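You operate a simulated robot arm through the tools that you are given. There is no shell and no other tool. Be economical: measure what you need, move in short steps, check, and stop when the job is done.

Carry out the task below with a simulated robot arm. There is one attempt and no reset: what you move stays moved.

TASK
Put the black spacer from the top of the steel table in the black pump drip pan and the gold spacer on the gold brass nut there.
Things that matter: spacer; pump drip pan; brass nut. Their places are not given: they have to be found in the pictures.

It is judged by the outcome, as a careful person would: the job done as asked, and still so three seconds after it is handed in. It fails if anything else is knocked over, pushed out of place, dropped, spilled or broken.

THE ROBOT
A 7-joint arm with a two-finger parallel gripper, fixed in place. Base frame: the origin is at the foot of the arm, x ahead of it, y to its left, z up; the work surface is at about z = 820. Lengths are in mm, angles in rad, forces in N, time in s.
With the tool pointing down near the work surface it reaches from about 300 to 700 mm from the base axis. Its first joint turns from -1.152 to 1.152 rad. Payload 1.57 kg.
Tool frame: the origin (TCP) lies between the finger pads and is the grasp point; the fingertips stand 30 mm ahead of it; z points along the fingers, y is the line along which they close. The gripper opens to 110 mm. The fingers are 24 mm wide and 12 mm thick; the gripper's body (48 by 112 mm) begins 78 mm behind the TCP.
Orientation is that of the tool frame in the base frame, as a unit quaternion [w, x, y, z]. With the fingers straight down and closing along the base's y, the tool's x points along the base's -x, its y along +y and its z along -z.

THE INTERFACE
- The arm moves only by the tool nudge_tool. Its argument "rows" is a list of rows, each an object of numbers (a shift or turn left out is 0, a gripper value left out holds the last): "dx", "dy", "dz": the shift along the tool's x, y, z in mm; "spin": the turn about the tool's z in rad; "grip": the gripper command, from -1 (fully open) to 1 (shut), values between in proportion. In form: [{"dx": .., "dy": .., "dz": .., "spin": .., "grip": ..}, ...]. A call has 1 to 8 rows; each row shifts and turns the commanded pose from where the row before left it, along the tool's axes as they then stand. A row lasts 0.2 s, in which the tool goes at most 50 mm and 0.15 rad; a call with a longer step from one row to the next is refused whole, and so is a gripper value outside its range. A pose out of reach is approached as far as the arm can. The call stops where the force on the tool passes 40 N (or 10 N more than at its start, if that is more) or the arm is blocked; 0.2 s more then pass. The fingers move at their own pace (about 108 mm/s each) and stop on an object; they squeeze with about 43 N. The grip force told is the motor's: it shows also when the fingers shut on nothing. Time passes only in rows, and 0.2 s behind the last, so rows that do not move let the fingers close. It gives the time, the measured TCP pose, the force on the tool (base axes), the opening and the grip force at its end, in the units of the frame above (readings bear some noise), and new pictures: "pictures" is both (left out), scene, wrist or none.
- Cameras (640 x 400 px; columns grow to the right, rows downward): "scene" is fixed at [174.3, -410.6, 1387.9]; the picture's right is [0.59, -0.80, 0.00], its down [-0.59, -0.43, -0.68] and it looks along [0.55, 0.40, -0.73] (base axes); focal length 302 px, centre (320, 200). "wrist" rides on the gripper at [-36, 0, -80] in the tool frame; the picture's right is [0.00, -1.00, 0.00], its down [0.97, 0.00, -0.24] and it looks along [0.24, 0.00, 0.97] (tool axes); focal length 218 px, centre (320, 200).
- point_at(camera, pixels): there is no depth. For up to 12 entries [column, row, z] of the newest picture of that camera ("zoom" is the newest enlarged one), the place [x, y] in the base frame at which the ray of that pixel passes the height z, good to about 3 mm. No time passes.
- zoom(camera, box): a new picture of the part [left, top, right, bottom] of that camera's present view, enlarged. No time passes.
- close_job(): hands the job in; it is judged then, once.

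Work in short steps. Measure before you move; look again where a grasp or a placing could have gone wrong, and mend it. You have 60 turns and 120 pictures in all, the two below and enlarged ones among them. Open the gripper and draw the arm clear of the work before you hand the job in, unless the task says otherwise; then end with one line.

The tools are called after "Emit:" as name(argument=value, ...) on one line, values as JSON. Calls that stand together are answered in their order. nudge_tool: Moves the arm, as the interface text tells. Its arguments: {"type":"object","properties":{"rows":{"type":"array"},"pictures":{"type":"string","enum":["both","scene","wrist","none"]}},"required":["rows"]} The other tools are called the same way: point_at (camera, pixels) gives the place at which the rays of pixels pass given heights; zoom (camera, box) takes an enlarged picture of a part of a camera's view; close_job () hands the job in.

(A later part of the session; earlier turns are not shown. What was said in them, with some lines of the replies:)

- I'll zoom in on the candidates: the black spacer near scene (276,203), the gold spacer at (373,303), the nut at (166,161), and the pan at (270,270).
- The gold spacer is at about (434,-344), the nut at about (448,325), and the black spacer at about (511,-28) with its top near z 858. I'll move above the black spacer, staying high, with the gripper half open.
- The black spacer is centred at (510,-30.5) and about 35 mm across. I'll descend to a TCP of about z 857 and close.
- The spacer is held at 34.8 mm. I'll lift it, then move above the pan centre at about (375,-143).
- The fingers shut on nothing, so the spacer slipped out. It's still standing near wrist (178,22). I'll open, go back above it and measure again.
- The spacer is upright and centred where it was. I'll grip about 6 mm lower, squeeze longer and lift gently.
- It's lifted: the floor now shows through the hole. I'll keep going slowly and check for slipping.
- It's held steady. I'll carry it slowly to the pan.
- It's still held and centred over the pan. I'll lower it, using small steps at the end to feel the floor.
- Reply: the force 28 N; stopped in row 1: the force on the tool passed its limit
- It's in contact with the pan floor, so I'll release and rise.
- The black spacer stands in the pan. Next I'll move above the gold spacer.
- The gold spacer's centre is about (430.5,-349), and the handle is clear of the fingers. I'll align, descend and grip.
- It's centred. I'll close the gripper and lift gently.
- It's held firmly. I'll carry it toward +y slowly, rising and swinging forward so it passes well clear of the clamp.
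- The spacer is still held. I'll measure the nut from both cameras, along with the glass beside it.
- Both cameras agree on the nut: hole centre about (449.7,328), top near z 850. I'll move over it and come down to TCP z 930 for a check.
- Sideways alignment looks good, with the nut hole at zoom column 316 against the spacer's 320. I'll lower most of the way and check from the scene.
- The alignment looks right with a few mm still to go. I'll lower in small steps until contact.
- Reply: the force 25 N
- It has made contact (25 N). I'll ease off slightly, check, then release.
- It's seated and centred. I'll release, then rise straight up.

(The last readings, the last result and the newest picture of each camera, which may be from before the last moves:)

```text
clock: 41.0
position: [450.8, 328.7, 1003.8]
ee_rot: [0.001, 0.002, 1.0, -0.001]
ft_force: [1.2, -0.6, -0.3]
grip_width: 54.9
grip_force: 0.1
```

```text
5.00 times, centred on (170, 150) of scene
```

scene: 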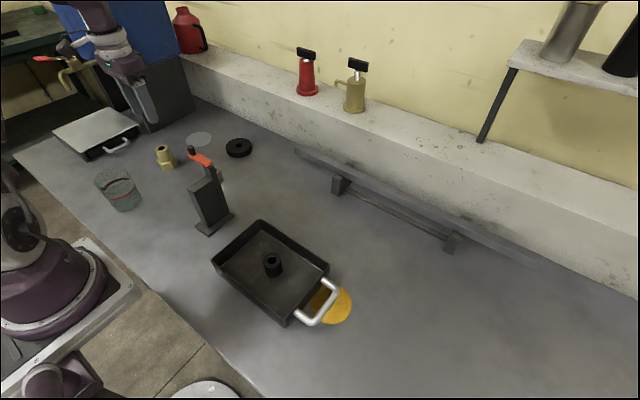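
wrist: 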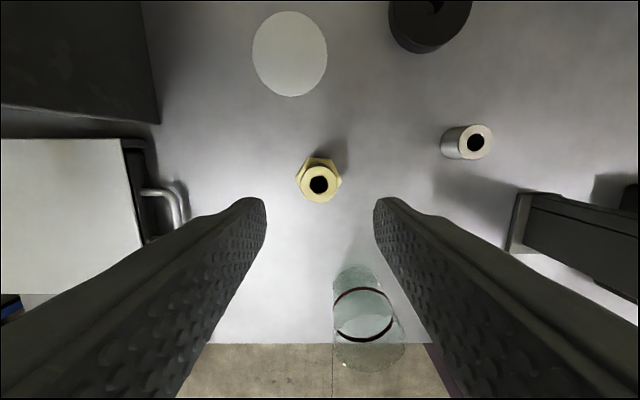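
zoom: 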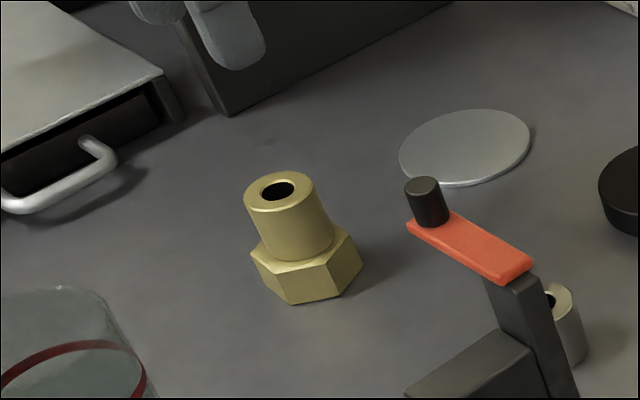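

The gold spacer stands squarely on the nut, and the black one is in the pan. I'll open fully, move up and away, then take a last look.

Emit:
nudge_tool(rows=[{"dz": -40, "grip": -1}, {"dz": -40}, {"dy": -40}, {"dy": -40}, {"dy": -40}, {"dy": -40}, {}], pictures="scene")

```text
clock: 42.6
position: [450.6, 169.4, 1083.4]
ee_rot: [0.001, 0.0, 1.0, -0.001]
ft_force: [0.3, -0.3, -0.4]
grip_width: 109.9
grip_force: 0.0
```

scene: 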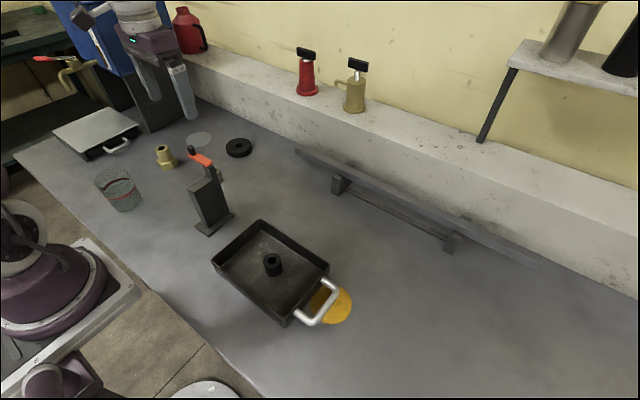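

Everything is stable and the arm is clear, so I'm handing in.

Emit:
close_job()

```text
The job is handed in.
```

The black spacer is in the black drip pan and the gold spacer is standing on the brass nut; nothing else was moved, though the black spacer slipped from the gripper on the first lift and needed a second grasp.
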